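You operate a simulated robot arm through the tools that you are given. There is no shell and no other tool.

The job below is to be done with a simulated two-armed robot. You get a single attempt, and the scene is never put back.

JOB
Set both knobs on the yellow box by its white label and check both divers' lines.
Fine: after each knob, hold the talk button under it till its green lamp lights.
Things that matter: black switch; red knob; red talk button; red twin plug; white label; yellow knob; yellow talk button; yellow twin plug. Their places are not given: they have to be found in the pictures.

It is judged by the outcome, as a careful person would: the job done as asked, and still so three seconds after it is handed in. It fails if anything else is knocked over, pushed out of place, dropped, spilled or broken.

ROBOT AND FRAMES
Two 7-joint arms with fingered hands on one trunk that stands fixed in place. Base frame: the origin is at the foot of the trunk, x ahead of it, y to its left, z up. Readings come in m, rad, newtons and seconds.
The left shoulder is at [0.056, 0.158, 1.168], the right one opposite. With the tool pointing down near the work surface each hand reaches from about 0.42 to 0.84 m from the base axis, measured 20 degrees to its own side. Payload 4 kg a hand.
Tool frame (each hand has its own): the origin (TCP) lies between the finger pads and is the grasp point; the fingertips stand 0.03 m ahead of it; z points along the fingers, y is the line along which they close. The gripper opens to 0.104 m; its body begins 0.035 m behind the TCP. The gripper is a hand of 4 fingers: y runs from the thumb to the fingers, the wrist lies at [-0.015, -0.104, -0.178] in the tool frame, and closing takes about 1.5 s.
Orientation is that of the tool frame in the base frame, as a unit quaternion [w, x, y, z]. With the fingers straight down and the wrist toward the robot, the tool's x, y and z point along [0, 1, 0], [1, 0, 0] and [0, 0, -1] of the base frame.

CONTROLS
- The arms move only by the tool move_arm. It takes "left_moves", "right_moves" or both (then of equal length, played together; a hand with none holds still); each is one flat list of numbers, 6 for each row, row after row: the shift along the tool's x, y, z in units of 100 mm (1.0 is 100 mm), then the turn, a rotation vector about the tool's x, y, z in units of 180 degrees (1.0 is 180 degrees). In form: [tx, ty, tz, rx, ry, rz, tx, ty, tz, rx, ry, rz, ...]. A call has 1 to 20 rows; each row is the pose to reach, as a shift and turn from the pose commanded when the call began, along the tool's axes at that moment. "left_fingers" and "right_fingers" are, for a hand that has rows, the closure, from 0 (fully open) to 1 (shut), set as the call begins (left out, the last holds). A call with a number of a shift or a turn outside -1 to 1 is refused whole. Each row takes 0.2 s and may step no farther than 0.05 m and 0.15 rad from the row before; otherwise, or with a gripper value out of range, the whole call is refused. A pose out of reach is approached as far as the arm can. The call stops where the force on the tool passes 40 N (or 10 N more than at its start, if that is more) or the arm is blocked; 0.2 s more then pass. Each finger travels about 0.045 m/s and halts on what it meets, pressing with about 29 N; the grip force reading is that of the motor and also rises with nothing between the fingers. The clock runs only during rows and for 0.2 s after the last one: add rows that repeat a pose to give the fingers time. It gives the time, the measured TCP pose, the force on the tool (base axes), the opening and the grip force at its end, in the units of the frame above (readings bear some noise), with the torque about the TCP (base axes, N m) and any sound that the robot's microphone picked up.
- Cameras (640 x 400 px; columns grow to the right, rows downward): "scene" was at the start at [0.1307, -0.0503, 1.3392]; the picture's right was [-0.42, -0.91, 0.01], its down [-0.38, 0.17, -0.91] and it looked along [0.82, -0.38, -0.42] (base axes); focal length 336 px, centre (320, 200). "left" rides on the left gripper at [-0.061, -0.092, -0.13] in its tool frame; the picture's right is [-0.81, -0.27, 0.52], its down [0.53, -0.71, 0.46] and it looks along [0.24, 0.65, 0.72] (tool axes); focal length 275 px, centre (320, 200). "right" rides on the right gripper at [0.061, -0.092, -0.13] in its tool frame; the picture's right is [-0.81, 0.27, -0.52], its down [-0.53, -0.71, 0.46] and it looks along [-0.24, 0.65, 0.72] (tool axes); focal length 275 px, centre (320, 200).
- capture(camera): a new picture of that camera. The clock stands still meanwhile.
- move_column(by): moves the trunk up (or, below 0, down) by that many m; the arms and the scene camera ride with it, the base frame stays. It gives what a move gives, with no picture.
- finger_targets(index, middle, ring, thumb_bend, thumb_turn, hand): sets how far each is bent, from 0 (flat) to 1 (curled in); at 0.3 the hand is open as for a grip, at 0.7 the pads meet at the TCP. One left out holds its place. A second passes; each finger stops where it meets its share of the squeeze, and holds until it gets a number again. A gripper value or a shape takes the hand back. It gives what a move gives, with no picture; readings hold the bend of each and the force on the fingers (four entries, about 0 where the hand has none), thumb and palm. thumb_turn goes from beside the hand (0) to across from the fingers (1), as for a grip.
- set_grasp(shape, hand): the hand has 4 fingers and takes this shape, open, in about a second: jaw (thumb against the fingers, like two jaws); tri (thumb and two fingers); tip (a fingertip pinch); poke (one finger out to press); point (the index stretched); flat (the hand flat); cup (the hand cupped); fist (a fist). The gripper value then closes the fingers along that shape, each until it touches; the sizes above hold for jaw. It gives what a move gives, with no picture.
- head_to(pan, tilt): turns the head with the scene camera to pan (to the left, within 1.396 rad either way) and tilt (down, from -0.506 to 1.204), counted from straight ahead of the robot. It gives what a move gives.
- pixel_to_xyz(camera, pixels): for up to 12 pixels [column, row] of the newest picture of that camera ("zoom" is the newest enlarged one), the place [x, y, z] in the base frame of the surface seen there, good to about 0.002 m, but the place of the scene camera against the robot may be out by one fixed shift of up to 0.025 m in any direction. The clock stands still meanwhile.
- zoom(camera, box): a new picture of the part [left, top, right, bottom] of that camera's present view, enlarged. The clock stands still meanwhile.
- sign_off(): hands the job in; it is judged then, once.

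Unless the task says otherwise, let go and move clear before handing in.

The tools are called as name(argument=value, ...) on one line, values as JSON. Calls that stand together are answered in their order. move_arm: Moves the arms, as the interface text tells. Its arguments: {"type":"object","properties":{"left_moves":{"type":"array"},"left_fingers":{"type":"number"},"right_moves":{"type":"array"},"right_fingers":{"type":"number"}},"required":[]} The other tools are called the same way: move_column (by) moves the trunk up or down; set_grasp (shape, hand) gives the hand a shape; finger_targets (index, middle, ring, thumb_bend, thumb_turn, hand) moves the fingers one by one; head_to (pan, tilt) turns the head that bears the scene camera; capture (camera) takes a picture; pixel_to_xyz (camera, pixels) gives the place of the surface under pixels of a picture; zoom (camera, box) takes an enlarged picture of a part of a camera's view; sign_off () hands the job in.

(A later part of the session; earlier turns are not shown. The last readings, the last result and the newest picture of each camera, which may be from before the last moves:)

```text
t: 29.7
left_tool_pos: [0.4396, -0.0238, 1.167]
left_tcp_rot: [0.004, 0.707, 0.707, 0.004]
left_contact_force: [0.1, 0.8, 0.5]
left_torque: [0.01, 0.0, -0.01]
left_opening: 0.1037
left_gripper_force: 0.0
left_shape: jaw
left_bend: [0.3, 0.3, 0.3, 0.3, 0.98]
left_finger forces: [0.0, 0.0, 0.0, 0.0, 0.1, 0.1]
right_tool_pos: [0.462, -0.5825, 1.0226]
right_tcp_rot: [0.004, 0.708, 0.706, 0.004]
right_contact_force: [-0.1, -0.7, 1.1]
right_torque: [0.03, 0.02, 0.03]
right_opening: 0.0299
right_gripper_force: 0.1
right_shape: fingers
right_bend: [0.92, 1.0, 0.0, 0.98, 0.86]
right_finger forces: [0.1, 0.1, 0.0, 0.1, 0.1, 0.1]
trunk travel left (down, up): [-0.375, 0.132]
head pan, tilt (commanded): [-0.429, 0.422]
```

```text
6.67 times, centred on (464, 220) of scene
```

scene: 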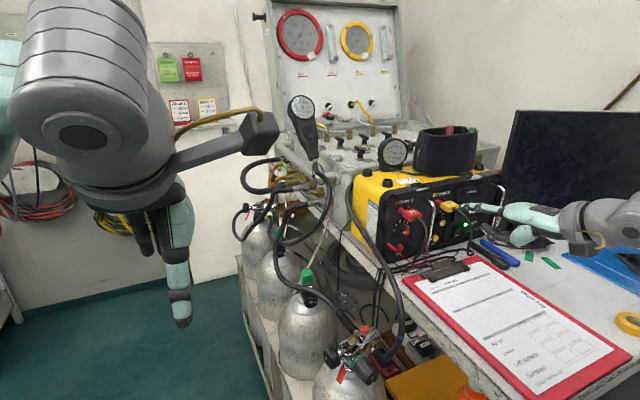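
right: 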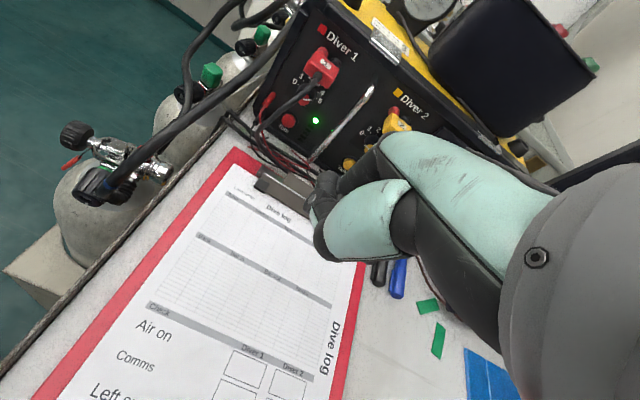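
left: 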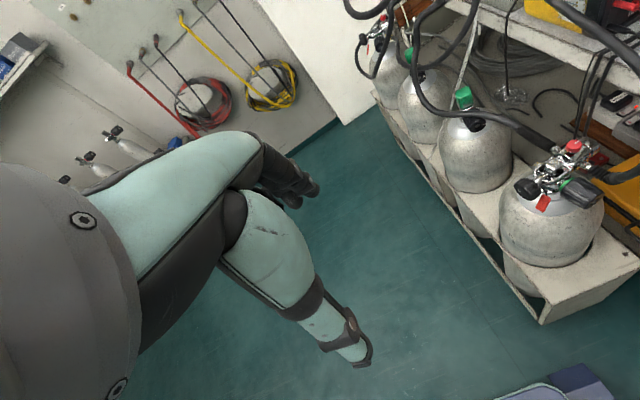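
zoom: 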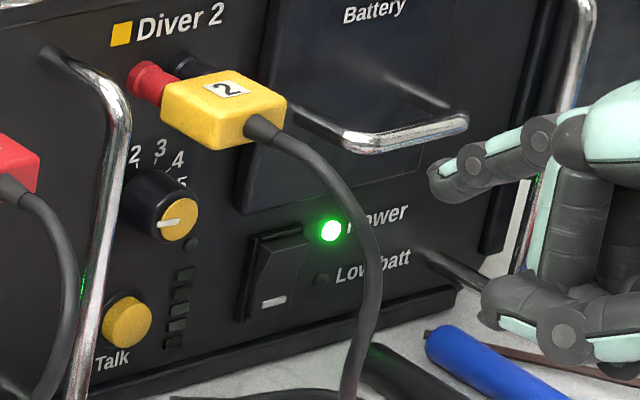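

The yellow pointer (from (252,241) to (207,249)) reads ≈2°, i.e. at 0, so it needs +70° to reach 2. I'll pitch the hand up 20° again and bring the ring finger to the gap between the handle and the yellow knob's left side.

move_arm(right_moves=[0.03, 0.02, 0.125, -0.028, 0, 0, 0.06, 0.04, 0.25, -0.056, 0, 0, 0.09, 0.06, 0.375, -0.084, 0, 0, 0.113, 0.08, 0.5, -0.111, 0, 0, 0.113, 0.08, 0.5, -0.111, 0, 0])

move_arm(right_moves=[0, 0.08, 0.3, 0, 0, 0, 0, 0.16, 0.61, 0, 0, 0, 0, 0.229, 0.914, 0, 0, 0, 0, 0.229, 0.914, 0, 0, 0])

zoom(camera="scene", box=[400, 190, 512, 260])

zoom(camera="right", box=[240, 60, 440, 260])

```text
t: 30.9
left_tool_pos: [0.4396, -0.0238, 1.1671]
left_tcp_rot: [0.004, 0.707, 0.707, 0.004]
left_contact_force: [0.5, -1.0, -0.8]
left_torque: [0.03, 0.0, 0.0]
left_opening: 0.1036
left_gripper_force: 0.0
left_shape: jaw
left_bend: [0.3, 0.3, 0.3, 0.3, 0.98]
left_finger forces: [0.0, 0.0, 0.0, 0.1, 0.0, 0.0]
right_tool_pos: [0.469, -0.5699, 0.9731]
right_tcp_rot: [0.127, 0.696, 0.695, 0.126]
right_contact_force: [0.5, -0.1, -0.1]
right_torque: [-0.02, 0.0, 0.0]
right_opening: 0.0301
right_gripper_force: 0.0
right_shape: fingers
right_bend: [0.92, 1.0, 0.0, 0.98, 0.86]
right_finger forces: [0.0, 0.1, 0.0, 0.0, 0.0, 0.0]
trunk travel left (down, up): [-0.375, 0.132]
head pan, tilt (commanded): [-0.429, 0.422]
```

```text
t: 31.9
left_tool_pos: [0.4395, -0.0235, 1.1659]
left_tcp_rot: [0.005, 0.707, 0.707, 0.004]
left_contact_force: [0.2, -0.1, -1.5]
left_torque: [0.02, -0.02, -0.01]
left_opening: 0.1039
left_gripper_force: 0.1
left_shape: jaw
left_bend: [0.3, 0.3, 0.3, 0.3, 0.98]
left_finger forces: [0.1, 0.0, 0.1, 0.0, 0.0, 0.0]
right_tool_pos: [0.5237, -0.5713, 0.8949]
right_tcp_rot: [0.127, 0.696, 0.695, 0.126]
right_contact_force: [-0.3, -0.4, 0.7]
right_torque: [0.0, 0.02, -0.03]
right_opening: 0.0301
right_gripper_force: 0.0
right_shape: fingers
right_bend: [0.92, 1.0, 0.0, 0.98, 0.86]
right_finger forces: [0.0, 0.0, 0.0, 0.1, 0.0, 0.1]
trunk travel left (down, up): [-0.375, 0.132]
head pan, tilt (commanded): [-0.429, 0.422]
```

```text
5.71 times, centred on (456, 225) of scene
```

zoom: 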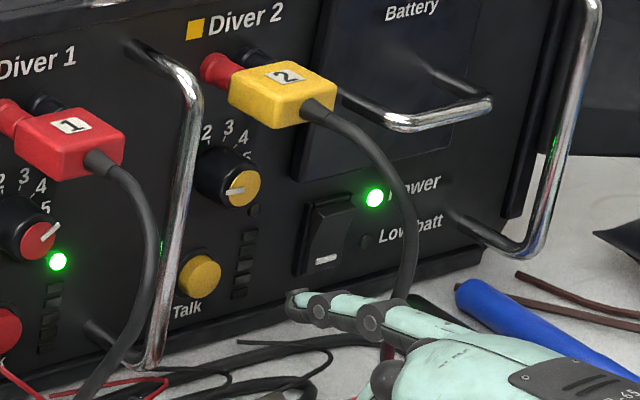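

```text
2.00 times, centred on (340, 160) of right
```

zoom: 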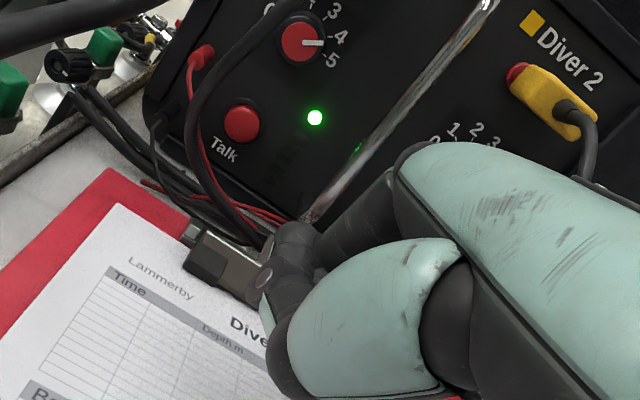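

The ring finger's tip is at zoom (292,303), still in front of the panel and left of the yellow cable. I'll verify it and the cable with measurements.

pixel_to_xyz(camera="zoom", pixels=[[291, 303], [298, 310], [317, 307], [370, 320], [340, 310], [385, 380], [375, 150], [405, 200], [408, 250], [400, 290], [330, 110], [240, 188]])

```text
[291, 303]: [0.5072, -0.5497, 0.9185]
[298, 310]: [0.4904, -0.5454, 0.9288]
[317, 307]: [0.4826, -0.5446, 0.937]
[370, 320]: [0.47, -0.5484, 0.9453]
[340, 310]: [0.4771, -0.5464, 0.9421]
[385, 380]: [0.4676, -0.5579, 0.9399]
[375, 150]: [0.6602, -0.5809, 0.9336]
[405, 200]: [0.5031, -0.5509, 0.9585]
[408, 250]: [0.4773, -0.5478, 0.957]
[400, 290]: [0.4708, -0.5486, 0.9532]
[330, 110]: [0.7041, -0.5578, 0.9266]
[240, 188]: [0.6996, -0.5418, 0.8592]
```

Those pixels referred to the right camera's zoom; I'll retake the scene zoom and query again.

zoom(camera="scene", box=[400, 190, 512, 260])

pixel_to_xyz(camera="zoom", pixels=[[291, 303], [298, 310], [317, 307], [370, 320], [340, 310], [385, 380], [375, 150], [405, 200], [408, 250], [400, 285], [330, 110], [240, 188]])

```text
5.71 times, centred on (456, 225) of scene
```

zoom: 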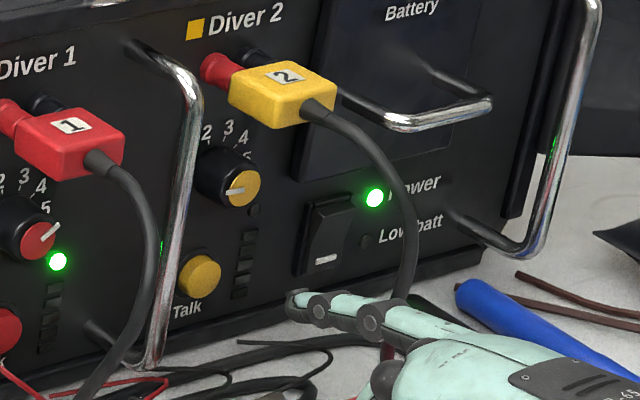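

```text
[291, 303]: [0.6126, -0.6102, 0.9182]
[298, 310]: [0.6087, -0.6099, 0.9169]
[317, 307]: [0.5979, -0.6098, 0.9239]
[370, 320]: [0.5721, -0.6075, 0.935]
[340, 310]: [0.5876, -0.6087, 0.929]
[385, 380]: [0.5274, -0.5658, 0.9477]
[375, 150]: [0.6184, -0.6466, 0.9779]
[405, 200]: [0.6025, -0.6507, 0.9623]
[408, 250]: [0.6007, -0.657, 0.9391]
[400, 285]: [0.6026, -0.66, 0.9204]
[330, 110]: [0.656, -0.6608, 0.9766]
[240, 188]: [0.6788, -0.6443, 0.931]
```

Ring tip is at (0.613,−0.610 left face,0.918) as planned, with ≥20 mm to the cable. I'll insert it in two moves beside the knob's lower left.

move_arm(right_moves=[0, 0.14, 0.051, 0, 0, 0, 0, 0.28, 0.103, 0, 0, 0, 0, 0.42, 0.154, 0, 0, 0, 0, 0.42, 0.154, 0, 0, 0])

zoom(camera="scene", box=[410, 195, 490, 245])

```text
t: 32.9
left_tool_pos: [0.4383, -0.0245, 1.1661]
left_tcp_rot: [0.004, 0.707, 0.707, 0.004]
left_contact_force: [0.4, 0.1, -0.5]
left_torque: [0.01, 0.01, 0.02]
left_opening: 0.1041
left_gripper_force: 0.1
left_shape: jaw
left_bend: [0.3, 0.3, 0.3, 0.3, 0.98]
left_finger forces: [0.1, 0.1, 0.0, 0.0, 0.1, 0.0]
right_tool_pos: [0.5679, -0.5725, 0.896]
right_tcp_rot: [0.126, 0.696, 0.695, 0.127]
right_contact_force: [0.1, 0.6, 0.5]
right_torque: [0.02, -0.03, 0.0]
right_opening: 0.0298
right_gripper_force: 0.0
right_shape: fingers
right_bend: [0.92, 1.0, 0.0, 0.98, 0.86]
right_finger forces: [0.0, 0.1, 0.0, 0.1, 0.0, 0.0]
trunk travel left (down, up): [-0.375, 0.132]
head pan, tilt (commanded): [-0.429, 0.422]
```

```text
8.00 times, centred on (450, 220) of scene
```

zoom: 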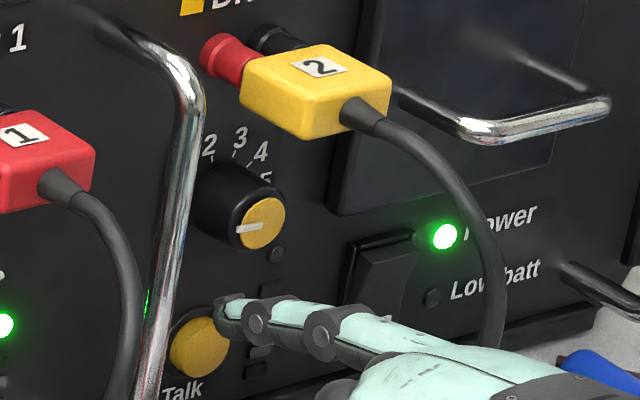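

The tip is passing in front of the yellow Talk button, clear of handle and cable. I'll insert the remaining 37 mm, slightly higher to avoid the button.

move_arm(right_moves=[0, 0.12, 0.04, 0, 0, 0, 0, 0.24, 0.082, 0, 0, 0, 0, 0.348, 0.127, 0, 0, 0, 0, 0.348, 0.127, 0, 0, 0])

zoom(camera="scene", box=[424, 205, 472, 235])

zoom(camera="right", box=[240, 60, 440, 260])

```text
t: 33.9
left_tool_pos: [0.4394, -0.0247, 1.1676]
left_tcp_rot: [0.005, 0.707, 0.707, 0.005]
left_contact_force: [0.7, -0.7, 0.0]
left_torque: [-0.03, 0.02, 0.04]
left_opening: 0.104
left_gripper_force: 0.0
left_shape: jaw
left_bend: [0.3, 0.3, 0.3, 0.3, 0.98]
left_finger forces: [0.1, 0.1, 0.0, 0.0, 0.0, 0.0]
right_tool_pos: [0.6058, -0.571, 0.8961]
right_tcp_rot: [0.126, 0.696, 0.696, 0.127]
right_contact_force: [-0.2, 0.2, 0.5]
right_torque: [0.02, 0.0, 0.01]
right_opening: 0.03
right_gripper_force: 0.1
right_shape: fingers
right_bend: [0.92, 1.0, 0.0, 0.98, 0.86]
right_finger forces: [0.0, 0.1, 0.0, 0.1, 0.1, 0.1]
trunk travel left (down, up): [-0.375, 0.132]
head pan, tilt (commanded): [-0.429, 0.422]
```

```text
13.33 times, centred on (448, 220) of scene
```

zoom: 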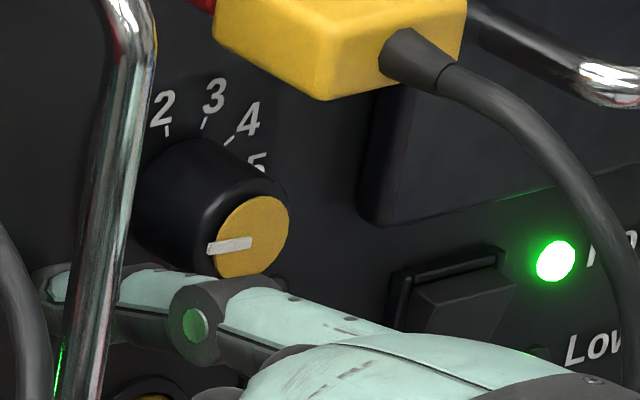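

```text
2.00 times, centred on (340, 160) of right
```

zoom: 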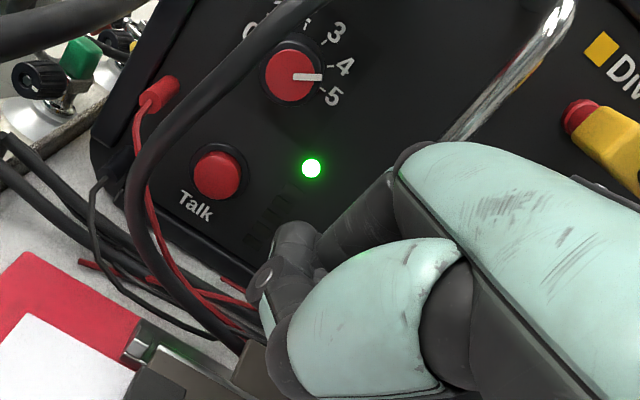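

The ring finger is in place at the knob's lower left with no contact. I'll close onto the knob and roll upward on its left side (clockwise), first by 30° of travel.

move_arm(right_moves=[-0.0952, -0.0314, 0.0863, 0, 0, 0, -0.1376, -0.0169, 0.0464, 0, 0, 0, -0.1457, -0.0098, 0.0271, 0, 0, 0, -0.1345, -0.0051, 0.014, 0, 0, 0, -0.1248, 0, 0, 0, 0, 0, -0.1167, 0.0054, -0.0149, 0, 0, 0, -0.1103, 0.0111, -0.0306, 0, 0, 0, -0.1057, 0.017, -0.0467, 0, 0, 0])

zoom(camera="scene", box=[424, 205, 472, 235])

```text
t: 35.7
left_tool_pos: [0.4377, -0.0246, 1.1662]
left_tcp_rot: [0.005, 0.707, 0.707, 0.004]
left_contact_force: [-0.3, 0.5, 0.0]
left_torque: [0.01, -0.03, -0.01]
left_opening: 0.1039
left_gripper_force: 0.0
left_shape: jaw
left_bend: [0.3, 0.3, 0.3, 0.3, 0.98]
left_finger forces: [0.0, 0.1, 0.0, 0.1, 0.0, 0.1]
right_tool_pos: [0.6053, -0.583, 0.9008]
right_tcp_rot: [0.127, 0.695, 0.696, 0.126]
right_contact_force: [0.0, 0.4, -0.1]
right_torque: [-0.02, 0.03, 0.02]
right_opening: 0.0299
right_gripper_force: 0.1
right_shape: fingers
right_bend: [0.92, 1.0, 0.0, 0.98, 0.86]
right_finger forces: [0.1, 0.0, 0.1, 0.0, 0.1, 0.0]
trunk travel left (down, up): [-0.375, 0.132]
head pan, tilt (commanded): [-0.429, 0.422]
```

```text
13.33 times, centred on (448, 220) of scene
```

zoom: 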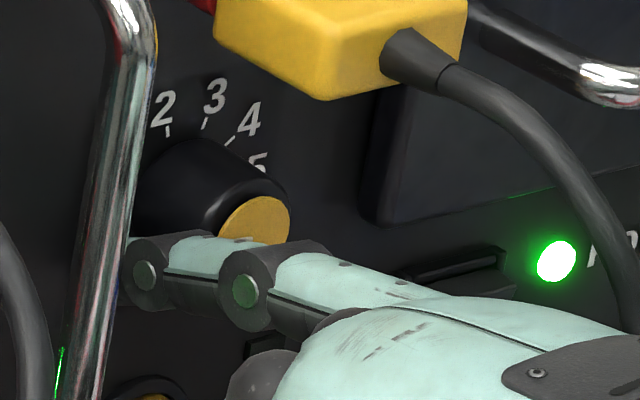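

No contact force registered, and the finger now hides the knob's lower half. I'll measure where the ring finger actually lies relative to the knob.

pixel_to_xyz(camera="zoom", pixels=[[145, 278], [245, 290], [195, 250], [190, 290], [130, 262], [262, 225], [215, 160], [310, 270], [150, 245], [165, 190], [236, 208], [290, 295]])

capture(camera="right")

```text
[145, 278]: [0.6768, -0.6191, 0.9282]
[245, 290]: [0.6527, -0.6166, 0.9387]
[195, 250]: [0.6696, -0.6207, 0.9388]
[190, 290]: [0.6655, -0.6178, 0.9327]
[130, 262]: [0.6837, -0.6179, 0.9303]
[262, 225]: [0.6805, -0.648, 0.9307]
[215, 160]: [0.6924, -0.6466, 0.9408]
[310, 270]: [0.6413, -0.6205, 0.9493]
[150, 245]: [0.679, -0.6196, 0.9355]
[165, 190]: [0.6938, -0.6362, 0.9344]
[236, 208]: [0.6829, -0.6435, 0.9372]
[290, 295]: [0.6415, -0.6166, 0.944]
```

```text
taken
```

right: 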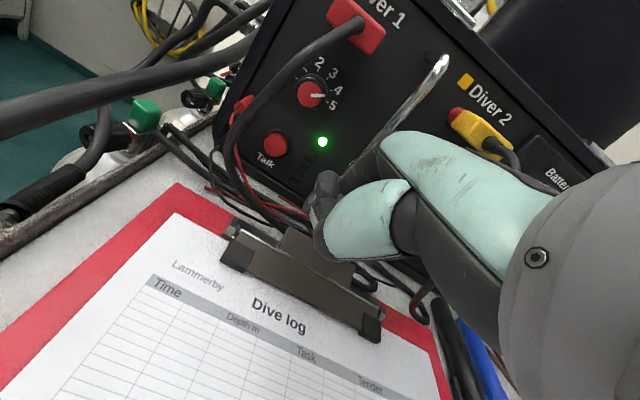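

The finger is only about 15 mm thick, so it's just shy of touching the knob (its left face is at y≈−0.6207). I'll restart lower and press about 4 mm farther to the right during the upward roll.

move_arm(right_moves=[0.058, -0.0284, 0.078, 0, 0, 0, -0.002, -0.0421, 0.1156, 0, 0, 0, -0.0618, -0.0285, 0.0782, 0, 0, 0, -0.0742, -0.0205, 0.0564, 0, 0, 0, -0.0618, -0.0151, 0.0415, 0, 0, 0, -0.0517, -0.0091, 0.025, 0, 0, 0, -0.0441, -0.0027, 0.0073, 0, 0, 0, -0.0392, 0.004, -0.0111, 0, 0, 0])

zoom(camera="scene", box=[424, 205, 472, 235])

```text
t: 37.5
left_tool_pos: [0.439, -0.025, 1.1665]
left_tcp_rot: [0.005, 0.708, 0.706, 0.004]
left_contact_force: [1.1, -0.1, 0.1]
left_torque: [-0.01, 0.0, 0.02]
left_opening: 0.104
left_gripper_force: 0.1
left_shape: jaw
left_bend: [0.3, 0.3, 0.3, 0.3, 0.98]
left_finger forces: [0.0, 0.0, 0.0, 0.0, 0.0, 0.1]
right_tool_pos: [0.6047, -0.5842, 0.9024]
right_tcp_rot: [0.126, 0.696, 0.696, 0.126]
right_contact_force: [0.8, -0.3, -0.2]
right_torque: [-0.04, 0.06, 0.03]
right_opening: 0.0299
right_gripper_force: 0.2
right_shape: fingers
right_bend: [0.92, 1.0, 0.0, 0.98, 0.86]
right_finger forces: [0.0, 0.0, 0.3, 0.1, 0.0, 0.0]
trunk travel left (down, up): [-0.375, 0.132]
head pan, tilt (commanded): [-0.429, 0.422]
```

```text
13.33 times, centred on (448, 220) of scene
```

zoom: 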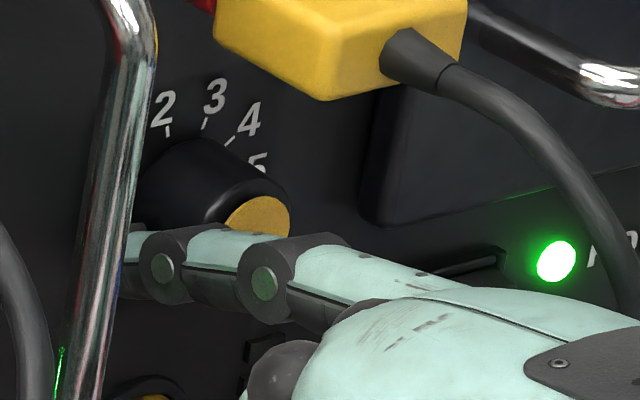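

Ring force is only 0.3 N, so it's barely brushing. I'll repeat from lower down with a deeper press and 4 mm farther in.

move_arm(right_moves=[0.097, -0.0069, 0.0773, 0, 0, 0, 0.047, -0.012, 0.15, 0, 0, 0, -0.037, 0.0099, 0.0898, 0, 0, 0, -0.0573, 0.0199, 0.0624, 0, 0, 0, -0.0475, 0.0242, 0.0505, 0, 0, 0, -0.0394, 0.029, 0.0374, 0, 0, 0, -0.0334, 0.0341, 0.0234, 0, 0, 0, -0.0295, 0.0394, 0.0088, 0, 0, 0, -0.0279, 0.0449, -0.0062, 0, 0, 0, -0.0284, 0.0503, -0.0213, 0, 0, 0])

zoom(camera="scene", box=[424, 205, 472, 235])

```text
t: 39.7
left_tool_pos: [0.4392, -0.0229, 1.1655]
left_tcp_rot: [0.005, 0.707, 0.707, 0.004]
left_contact_force: [-0.1, -0.3, 0.1]
left_torque: [-0.01, -0.01, 0.0]
left_opening: 0.1037
left_gripper_force: 0.1
left_shape: jaw
left_bend: [0.3, 0.3, 0.3, 0.3, 0.98]
left_finger forces: [0.0, 0.0, 0.0, 0.0, 0.0, 0.1]
right_tool_pos: [0.6086, -0.5889, 0.9054]
right_tcp_rot: [0.126, 0.695, 0.696, 0.128]
right_contact_force: [-3.4, 1.7, -2.1]
right_torque: [-0.03, 0.01, 0.09]
right_opening: 0.03
right_gripper_force: 2.2
right_shape: fingers
right_bend: [0.92, 1.0, 0.03, 0.98, 0.86]
right_finger forces: [0.2, 0.0, 4.6, 0.0, 0.0, 0.0]
trunk travel left (down, up): [-0.375, 0.132]
head pan, tilt (commanded): [-0.429, 0.422]
```

```text
13.33 times, centred on (448, 220) of scene
```

zoom: 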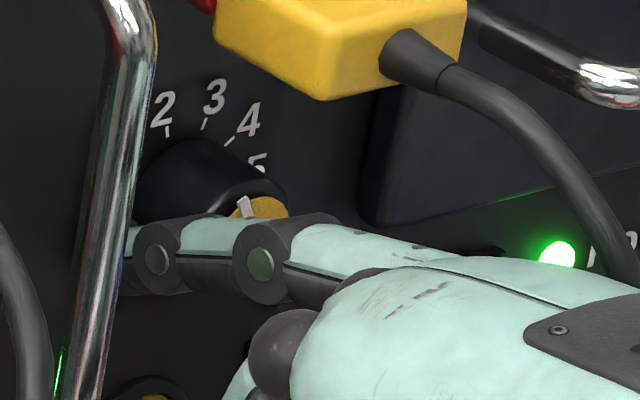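

The pointer now shows at the top of the cap (tip ≈(244,200)), about 67° by estimate. I'll release radially and back out a little to see it clearly.

move_arm(right_moves=[0.05, 0.0021, -0.0058, 0, 0, 0, 0.146, 0.0062, -0.0169, 0, 0, 0, 0.146, -0.18, -0.085, 0, 0, 0, 0.146, -0.37, -0.154, 0, 0, 0, 0.146, -0.56, -0.223, 0, 0, 0, 0.146, -0.56, -0.223, 0, 0, 0])

zoom(camera="scene", box=[424, 205, 472, 235])

```text
t: 41.1
left_tool_pos: [0.4397, -0.0247, 1.1653]
left_tcp_rot: [0.005, 0.708, 0.707, 0.005]
left_contact_force: [0.0, 0.1, -0.3]
left_torque: [0.0, 0.0, -0.04]
left_opening: 0.104
left_gripper_force: 0.0
left_shape: jaw
left_bend: [0.3, 0.3, 0.3, 0.3, 0.98]
left_finger forces: [0.1, 0.0, 0.0, 0.0, 0.1, 0.0]
right_tool_pos: [0.5469, -0.5744, 0.905]
right_tcp_rot: [0.126, 0.696, 0.695, 0.127]
right_contact_force: [0.4, -0.3, -0.1]
right_torque: [0.0, 0.01, 0.0]
right_opening: 0.0298
right_gripper_force: 0.0
right_shape: fingers
right_bend: [0.92, 1.0, 0.0, 0.98, 0.86]
right_finger forces: [0.0, 0.0, 0.0, 0.1, 0.0, 0.1]
trunk travel left (down, up): [-0.375, 0.132]
head pan, tilt (commanded): [-0.429, 0.422]
```

```text
13.33 times, centred on (448, 220) of scene
```

zoom: 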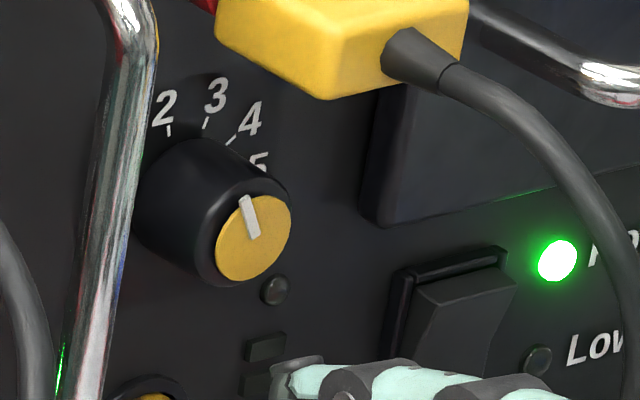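

The yellow pointer is at about 64° with 2 at 72°, so a bit more is needed. I'll re-insert, press, and roll up a short extra arc.

move_arm(right_moves=[-0.006, 0.17, 0.095, 0, 0, 0, -0.012, 0.345, 0.19, 0, 0, 0, -0.019, 0.5155, 0.2887, 0, 0, 0, -0.019, 0.5155, 0.2887, 0, 0, 0, -0.115, 0.5244, 0.2643, 0, 0, 0, -0.149, 0.5275, 0.2558, 0, 0, 0, -0.147, 0.5309, 0.2464, 0, 0, 0, -0.146, 0.533, 0.2408, 0, 0, 0])

zoom(camera="scene", box=[424, 205, 472, 235])

```text
t: 42.9
left_tool_pos: [0.4389, -0.0244, 1.1662]
left_tcp_rot: [0.004, 0.707, 0.707, 0.003]
left_contact_force: [0.2, 0.0, 0.4]
left_torque: [-0.02, 0.02, -0.02]
left_opening: 0.1037
left_gripper_force: 0.1
left_shape: jaw
left_bend: [0.3, 0.3, 0.3, 0.3, 0.98]
left_finger forces: [0.0, 0.0, 0.0, 0.1, 0.1, 0.0]
right_tool_pos: [0.6066, -0.588, 0.9034]
right_tcp_rot: [0.126, 0.696, 0.695, 0.126]
right_contact_force: [-0.5, 2.9, -1.6]
right_torque: [-0.05, 0.0, 0.12]
right_opening: 0.0299
right_gripper_force: 1.1
right_shape: fingers
right_bend: [0.92, 1.0, 0.01, 0.98, 0.86]
right_finger forces: [0.0, 0.0, 2.3, 0.1, 0.0, 0.0]
trunk travel left (down, up): [-0.375, 0.132]
head pan, tilt (commanded): [-0.429, 0.422]
```

```text
13.33 times, centred on (448, 220) of scene
```

zoom: 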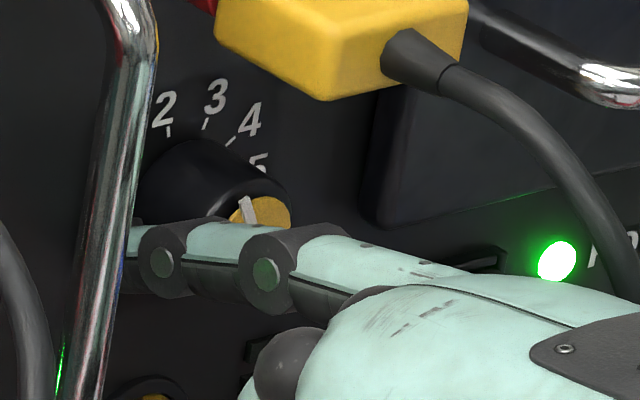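

Contact is firm (2.3 N) but the pointer is still near 65°. I'll roll up roughly another 9° of arc and check.

move_arm(right_moves=[0.0007, 0.0027, -0.0075, 0, 0, 0, 0.001, 0.0055, -0.015, 0, 0, 0])

zoom(camera="scene", box=[430, 210, 454, 225])

```text
t: 43.5
left_tool_pos: [0.4377, -0.0238, 1.167]
left_tcp_rot: [0.004, 0.708, 0.706, 0.005]
left_contact_force: [-0.1, -0.2, 0.2]
left_torque: [0.03, 0.0, 0.01]
left_opening: 0.1037
left_gripper_force: 0.0
left_shape: jaw
left_bend: [0.3, 0.3, 0.3, 0.3, 0.98]
left_finger forces: [0.1, 0.0, 0.1, 0.0, 0.1, 0.0]
right_tool_pos: [0.607, -0.5873, 0.9033]
right_tcp_rot: [0.127, 0.696, 0.696, 0.126]
right_contact_force: [-0.6, 1.2, -1.4]
right_torque: [-0.06, 0.1, 0.13]
right_opening: 0.0301
right_gripper_force: 0.7
right_shape: fingers
right_bend: [0.92, 1.0, 0.01, 0.98, 0.86]
right_finger forces: [0.0, 0.0, 1.9, 0.0, 0.0, 0.0]
trunk travel left (down, up): [-0.375, 0.132]
head pan, tilt (commanded): [-0.429, 0.422]
```

```text
16.00 times, centred on (442, 218) of scene
```

zoom: 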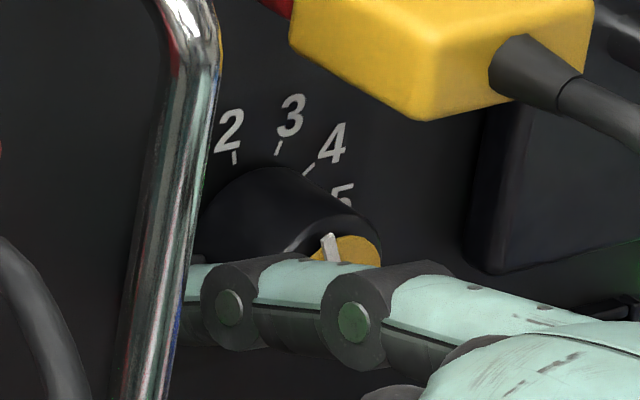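

The finger's upward motion was mostly taken up elastically (z unchanged), so the pointer hasn't moved yet. I'll continue the arc by about 3 mm more.

move_arm(right_moves=[-0.001, 0.0048, -0.0132, 0, 0, 0, -0.004, 0.0096, -0.0263, 0, 0, 0, -0.006, 0.012, -0.033, 0, 0, 0])

zoom(camera="scene", box=[424, 205, 472, 235])

```text
t: 44.3
left_tool_pos: [0.4385, -0.025, 1.1659]
left_tcp_rot: [0.005, 0.707, 0.707, 0.005]
left_contact_force: [0.0, -0.8, -0.3]
left_torque: [-0.01, -0.01, 0.0]
left_opening: 0.104
left_gripper_force: 0.0
left_shape: jaw
left_bend: [0.3, 0.3, 0.3, 0.3, 0.98]
left_finger forces: [0.1, 0.0, 0.0, 0.0, 0.0, 0.0]
right_tool_pos: [0.6072, -0.5891, 0.9086]
right_tcp_rot: [0.127, 0.696, 0.696, 0.126]
right_contact_force: [-0.6, 1.9, -0.5]
right_torque: [-0.09, 0.04, 0.25]
right_opening: 0.0301
right_gripper_force: 1.3
right_shape: fingers
right_bend: [0.92, 1.0, 0.01, 0.98, 0.86]
right_finger forces: [0.0, 0.1, 2.6, 0.1, 0.0, 0.0]
trunk travel left (down, up): [-0.375, 0.132]
head pan, tilt (commanded): [-0.429, 0.422]
```

```text
13.33 times, centred on (448, 220) of scene
```

zoom: 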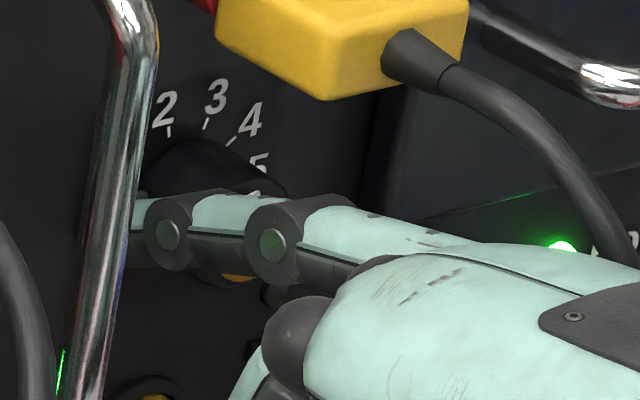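

The hand jumped up ~5 mm (stick-slip) and the pointer tip shows at about (254,191). I'll release and back out to read it.

move_arm(right_moves=[0.05, 0.0051, -0.0141, 0, 0, 0, 0.15, 0.0154, -0.0423, 0, 0, 0, 0.15, -0.17, -0.11, 0, 0, 0, 0.15, -0.36, -0.18, 0, 0, 0, 0.15, -0.55, -0.248, 0, 0, 0, 0.15, -0.55, -0.248, 0, 0, 0])

zoom(camera="scene", box=[424, 205, 472, 235])

```text
t: 45.7
left_tool_pos: [0.439, -0.0248, 1.1668]
left_tcp_rot: [0.004, 0.707, 0.707, 0.005]
left_contact_force: [0.6, 0.9, 0.4]
left_torque: [0.0, 0.0, -0.01]
left_opening: 0.1039
left_gripper_force: 0.0
left_shape: jaw
left_bend: [0.3, 0.3, 0.3, 0.3, 0.98]
left_finger forces: [0.1, 0.0, 0.0, 0.0, 0.0, 0.0]
right_tool_pos: [0.5478, -0.5727, 0.9118]
right_tcp_rot: [0.127, 0.697, 0.695, 0.126]
right_contact_force: [-0.7, -0.2, 0.1]
right_torque: [0.02, -0.03, -0.05]
right_opening: 0.0301
right_gripper_force: 0.1
right_shape: fingers
right_bend: [0.92, 1.0, 0.0, 0.98, 0.86]
right_finger forces: [0.1, 0.0, 0.0, 0.0, 0.0, 0.0]
trunk travel left (down, up): [-0.375, 0.132]
head pan, tilt (commanded): [-0.429, 0.422]
```

```text
13.33 times, centred on (448, 220) of scene
```

zoom: 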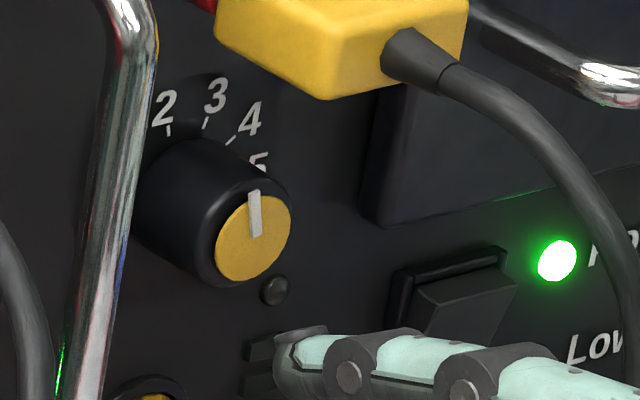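

The yellow pointer now measures ≈74° against 72° for the 2 mark, so it's set on 2 (the cap, plug and cable look undisturbed). Next I'll back off, pitch the hand down 20° and yaw 12° right for the yellow Talk button.

move_arm(right_moves=[0.02, -0.08, -0.1, 0, 0, 0, 0.04, -0.16, -0.2, 0.028, 0, 0, 0.057, -0.239, -0.308, 0.056, 0, 0, 0.057, -0.239, -0.308, 0.084, 0, 0, 0.057, -0.239, -0.308, 0.111, 0, 0, 0.057, -0.239, -0.308, 0.111, 0, 0])

move_arm(right_moves=[0, 0, 0, 0, 0, 0.033, 0, 0, 0, 0, 0, 0.0667, 0, 0, 0, 0, 0, 0.0667])

zoom(camera="scene", box=[400, 190, 512, 260])

capture(camera="right")

```text
t: 47.1
left_tool_pos: [0.4393, -0.0242, 1.1667]
left_tcp_rot: [0.005, 0.708, 0.707, 0.005]
left_contact_force: [0.2, 0.5, 0.5]
left_torque: [0.01, 0.0, 0.03]
left_opening: 0.104
left_gripper_force: 0.1
left_shape: jaw
left_bend: [0.3, 0.3, 0.3, 0.3, 0.98]
left_finger forces: [0.0, 0.0, 0.1, 0.0, 0.1, 0.0]
right_tool_pos: [0.5139, -0.5684, 0.934]
right_tcp_rot: [0.003, 0.707, 0.707, 0.003]
right_contact_force: [0.2, -0.3, 0.2]
right_torque: [0.02, 0.01, -0.02]
right_opening: 0.03
right_gripper_force: 0.0
right_shape: fingers
right_bend: [0.92, 1.0, 0.0, 0.98, 0.86]
right_finger forces: [0.0, 0.1, 0.0, 0.1, 0.1, 0.0]
trunk travel left (down, up): [-0.375, 0.132]
head pan, tilt (commanded): [-0.429, 0.422]
```

```text
t: 47.9
left_tool_pos: [0.4389, -0.024, 1.1672]
left_tcp_rot: [0.004, 0.707, 0.707, 0.004]
left_contact_force: [0.2, 0.1, 0.3]
left_torque: [-0.03, -0.02, -0.03]
left_opening: 0.1039
left_gripper_force: 0.1
left_shape: jaw
left_bend: [0.3, 0.3, 0.3, 0.3, 0.98]
left_finger forces: [0.0, 0.0, 0.0, 0.0, 0.0, 0.0]
right_tool_pos: [0.5144, -0.5672, 0.9311]
right_tcp_rot: [0.004, 0.778, 0.629, 0.004]
right_contact_force: [-0.5, 0.1, 0.4]
right_torque: [-0.01, 0.0, 0.04]
right_opening: 0.03
right_gripper_force: 0.0
right_shape: fingers
right_bend: [0.92, 1.0, 0.0, 0.98, 0.86]
right_finger forces: [0.0, 0.0, 0.0, 0.1, 0.0, 0.0]
trunk travel left (down, up): [-0.375, 0.132]
head pan, tilt (commanded): [-0.429, 0.422]
```

```text
5.71 times, centred on (456, 225) of scene
```

zoom: 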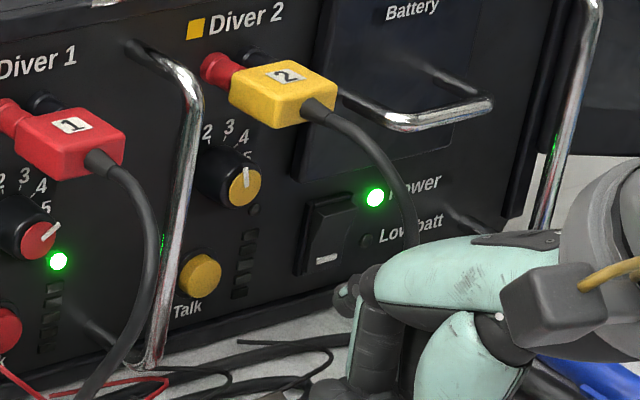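

```text
taken
```

right: 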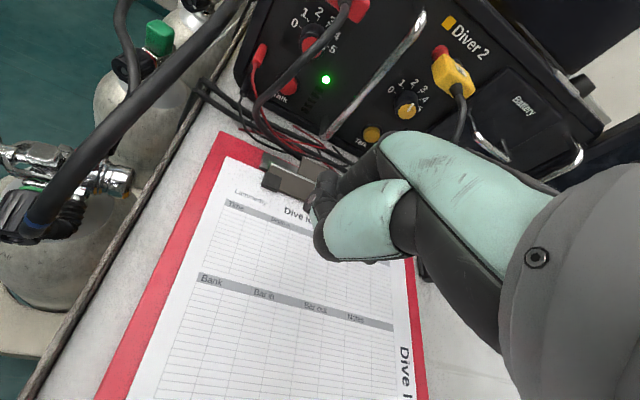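

The right camera now sees both knobs, at (407,105) and (313,45); I'll zoom there to double check the yellow pointer.

zoom(camera="right", box=[375, 70, 439, 134])

zoom(camera="right", box=[280, 0, 350, 90])

```text
6.25 times, centred on (407, 102) of right
```

zoom: 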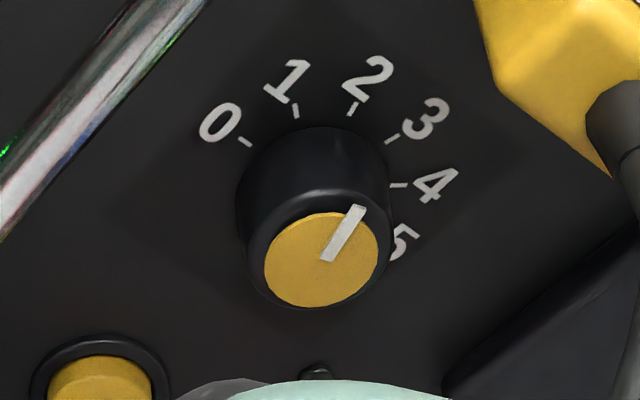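

```text
4.44 times, centred on (315, 45) of right
```

zoom: 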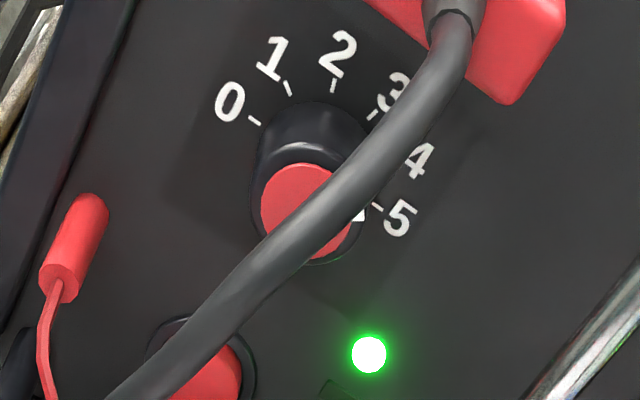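

Both views agree the yellow pointer is at 72–75°, i.e. on 2. I'll advance the ring finger and descend along its axis toward the yellow Talk button.

move_arm(right_moves=[0.04, 0.19, 0, 0, 0, 0, 0.083, 0.391, -0.01, 0, 0, 0, 0.083, 0.52, 0.092, 0, 0, 0, 0.083, 0.65, 0.195, 0, 0, 0, 0.083, 0.785, 0.298, 0, 0, 0, 0.083, 0.785, 0.298, 0, 0, 0])

zoom(camera="scene", box=[400, 200, 496, 260])

zoom(camera="right", box=[240, 60, 440, 260])

```text
t: 49.3
left_tool_pos: [0.4391, -0.0244, 1.1664]
left_tcp_rot: [0.004, 0.707, 0.707, 0.004]
left_contact_force: [0.0, 0.0, 0.0]
left_torque: [-0.02, 0.01, -0.04]
left_opening: 0.1036
left_gripper_force: 0.1
left_shape: jaw
left_bend: [0.3, 0.3, 0.3, 0.3, 0.98]
left_finger forces: [0.0, 0.0, 0.0, 0.1, 0.0, 0.0]
right_tool_pos: [0.5907, -0.5756, 0.9043]
right_tcp_rot: [0.004, 0.777, 0.629, 0.004]
right_contact_force: [-0.5, 0.7, -0.1]
right_torque: [0.03, -0.02, 0.03]
right_opening: 0.0302
right_gripper_force: 0.0
right_shape: fingers
right_bend: [0.92, 1.0, 0.0, 0.98, 0.86]
right_finger forces: [0.0, 0.0, 0.0, 0.1, 0.0, 0.1]
trunk travel left (down, up): [-0.375, 0.132]
head pan, tilt (commanded): [-0.429, 0.422]
```

```text
6.67 times, centred on (448, 230) of scene
```

zoom: 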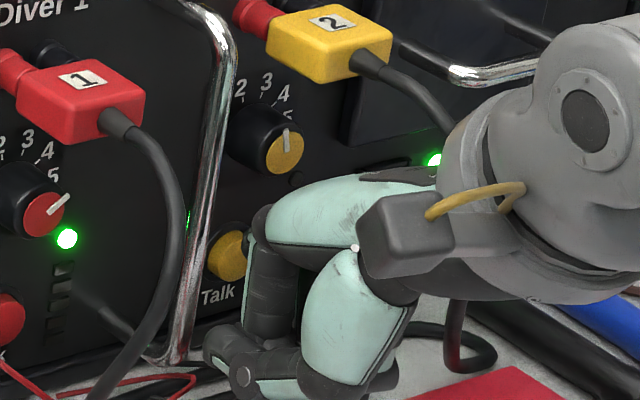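

```text
2.00 times, centred on (340, 160) of right
```

zoom: 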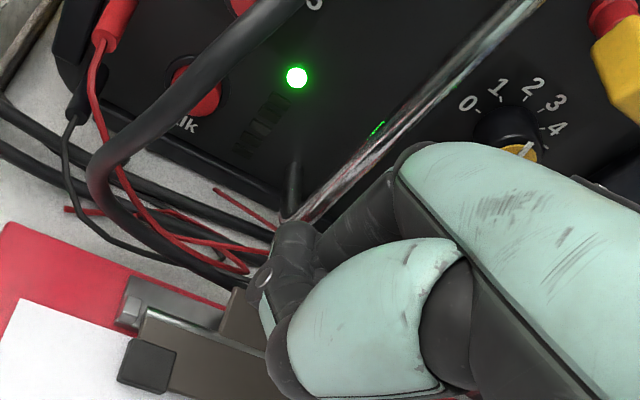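

The ring tip is hidden behind the knuckles, so I'll check the fist's clearance to the handle and estimate the tip from the readings (about 14 mm from the button).

zoom(camera="scene", box=[400, 200, 496, 260])

pixel_to_xyz(camera="zoom", pixels=[[208, 352], [215, 365], [250, 250], [250, 300], [247, 325], [185, 320], [195, 250], [230, 255], [215, 335], [262, 225], [245, 376], [240, 340]])

```text
6.67 times, centred on (448, 230) of scene
```

zoom: 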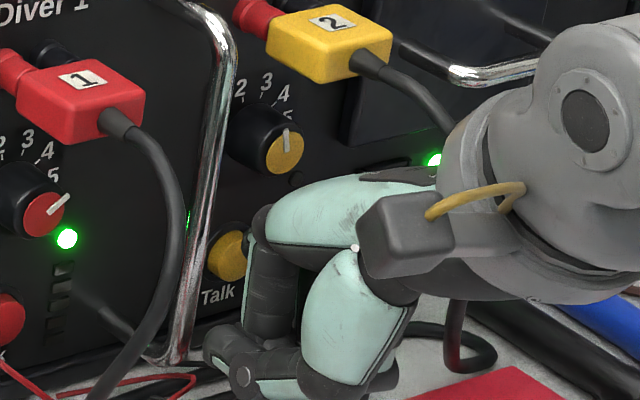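

```text
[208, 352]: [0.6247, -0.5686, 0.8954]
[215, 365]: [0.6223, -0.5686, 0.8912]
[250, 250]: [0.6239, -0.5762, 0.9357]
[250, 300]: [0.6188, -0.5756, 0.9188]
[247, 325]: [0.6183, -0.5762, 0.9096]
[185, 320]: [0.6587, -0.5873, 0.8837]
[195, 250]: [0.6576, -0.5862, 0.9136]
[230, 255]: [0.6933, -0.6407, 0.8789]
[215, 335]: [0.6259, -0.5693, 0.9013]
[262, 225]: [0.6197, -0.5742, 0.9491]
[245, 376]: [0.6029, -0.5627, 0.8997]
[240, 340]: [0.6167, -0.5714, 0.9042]
```

The fist has ~29 mm to the handle and the tip needs ~14 mm, so there's room. I'll close in and press the yellow Talk button.

move_arm(right_moves=[0, 0.063, 0.05, 0, 0, 0, 0, 0.126, 0.102, 0, 0, 0, 0.004, 0.146, 0.106, 0, 0, 0, 0.006, 0.158, 0.106, 0, 0, 0, 0.006, 0.158, 0.106, 0, 0, 0])

zoom(camera="scene", box=[400, 200, 496, 260])

```text
t: 50.5
left_tool_pos: [0.4354, -0.0223, 1.1664]
left_tcp_rot: [0.005, 0.707, 0.707, 0.004]
left_contact_force: [0.0, -0.5, -0.5]
left_torque: [0.02, 0.01, -0.02]
left_opening: 0.1039
left_gripper_force: 0.0
left_shape: jaw
left_bend: [0.3, 0.3, 0.3, 0.3, 0.98]
left_finger forces: [0.0, 0.1, 0.0, 0.1, 0.1, 0.1]
right_tool_pos: [0.607, -0.5784, 0.8962]
right_tcp_rot: [0.005, 0.777, 0.629, 0.005]
right_contact_force: [-13.2, 2.8, 11.4]
right_torque: [-0.68, -1.12, -0.43]
right_opening: 0.0301
right_gripper_force: 10.0
right_shape: fingers
right_bend: [0.92, 1.0, 0.0, 0.98, 0.86]
right_finger forces: [0.1, 0.0, 20.2, 0.0, 0.0, 0.0]
trunk travel left (down, up): [-0.375, 0.132]
head pan, tilt (commanded): [-0.429, 0.422]
heard: click
```

```text
6.67 times, centred on (448, 230) of scene
```

zoom: 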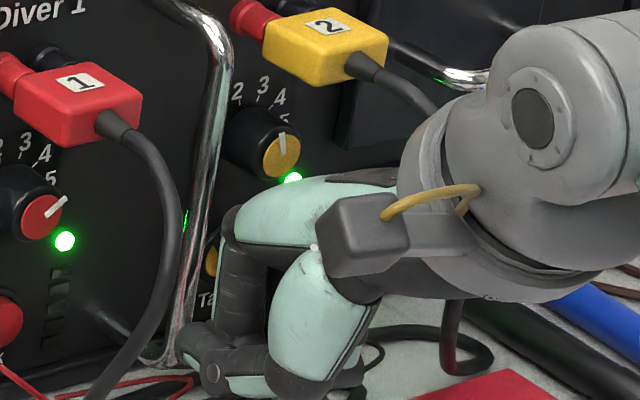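

A click, and the Diver 2 lamp at (292,177) is lit green. The press is firmer than needed (13 N), so I'll ease off slightly while still holding and check the lamp.

move_arm(right_moves=[-0.003, -0.015, 0, 0, 0, 0, -0.003, -0.015, 0, 0, 0, 0, -0.003, -0.015, 0, 0, 0, 0])

zoom(camera="scene", box=[400, 200, 496, 260])

```text
t: 51.3
left_tool_pos: [0.4367, -0.0218, 1.1674]
left_tcp_rot: [0.006, 0.707, 0.707, 0.004]
left_contact_force: [0.5, -0.7, -0.8]
left_torque: [0.03, 0.01, -0.02]
left_opening: 0.1039
left_gripper_force: 0.1
left_shape: jaw
left_bend: [0.3, 0.3, 0.3, 0.3, 0.98]
left_finger forces: [0.1, 0.0, 0.0, 0.1, 0.1, 0.0]
right_tool_pos: [0.6028, -0.5771, 0.8963]
right_tcp_rot: [0.005, 0.777, 0.629, 0.004]
right_contact_force: [-11.6, 3.1, 9.8]
right_torque: [-0.61, -1.08, -0.3]
right_opening: 0.0299
right_gripper_force: 9.3
right_shape: fingers
right_bend: [0.92, 1.0, 0.0, 0.98, 0.86]
right_finger forces: [0.0, 0.0, 18.3, 0.1, 0.1, 0.0]
trunk travel left (down, up): [-0.375, 0.132]
head pan, tilt (commanded): [-0.429, 0.422]
```

```text
6.67 times, centred on (448, 230) of scene
```

zoom: 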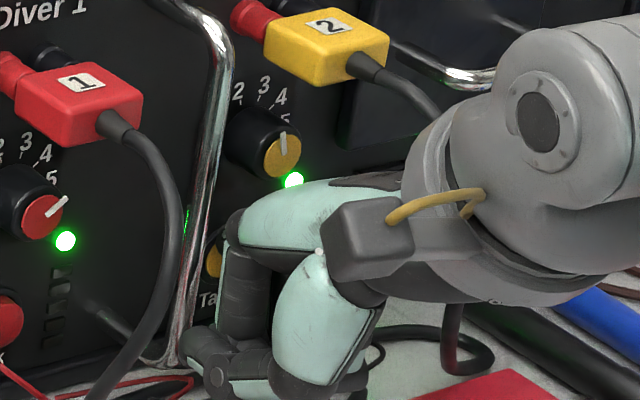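

The Diver 2 lamp stays lit while held. Now I'll release along the finger's axis and back well away.

move_arm(right_moves=[0, -0.079, -0.062, 0, 0, 0, 0, -0.2, -0.156, 0, 0, 0, 0, -0.394, -0.308, 0, 0, 0, 0, -0.55, -0.43, 0, 0, 0, 0, -0.8, -0.52, 0, 0, 0, 0, -0.95, -0.6, 0, 0, 0, 0, -0.95, -0.6, 0, 0, 0])

zoom(camera="scene", box=[370, 180, 498, 260])

```text
t: 52.9
left_tool_pos: [0.4392, -0.0247, 1.1653]
left_tcp_rot: [0.004, 0.708, 0.707, 0.004]
left_contact_force: [1.0, -0.3, 0.0]
left_torque: [0.01, 0.02, 0.02]
left_opening: 0.1039
left_gripper_force: 0.0
left_shape: jaw
left_bend: [0.3, 0.3, 0.3, 0.3, 0.98]
left_finger forces: [0.0, 0.0, 0.2, 0.0, 0.0, 0.0]
right_tool_pos: [0.5153, -0.5599, 0.9503]
right_tcp_rot: [0.003, 0.777, 0.629, 0.004]
right_contact_force: [-0.4, -0.2, -0.3]
right_torque: [0.0, 0.01, -0.01]
right_opening: 0.0299
right_gripper_force: 0.0
right_shape: fingers
right_bend: [0.92, 1.0, 0.0, 0.98, 0.86]
right_finger forces: [0.1, 0.0, 0.0, 0.0, 0.0, 0.2]
trunk travel left (down, up): [-0.375, 0.132]
head pan, tilt (commanded): [-0.429, 0.422]
```

```text
5.00 times, centred on (434, 220) of scene
```

zoom: 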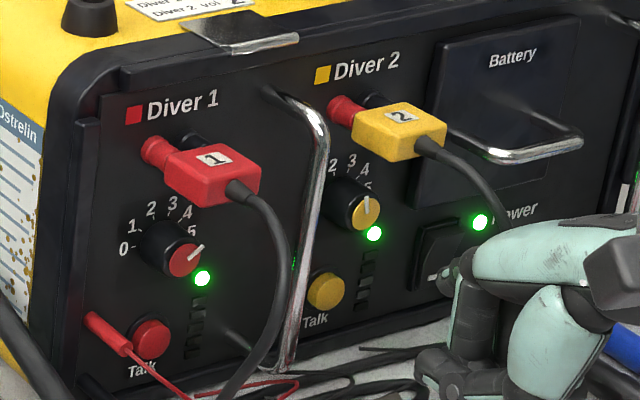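

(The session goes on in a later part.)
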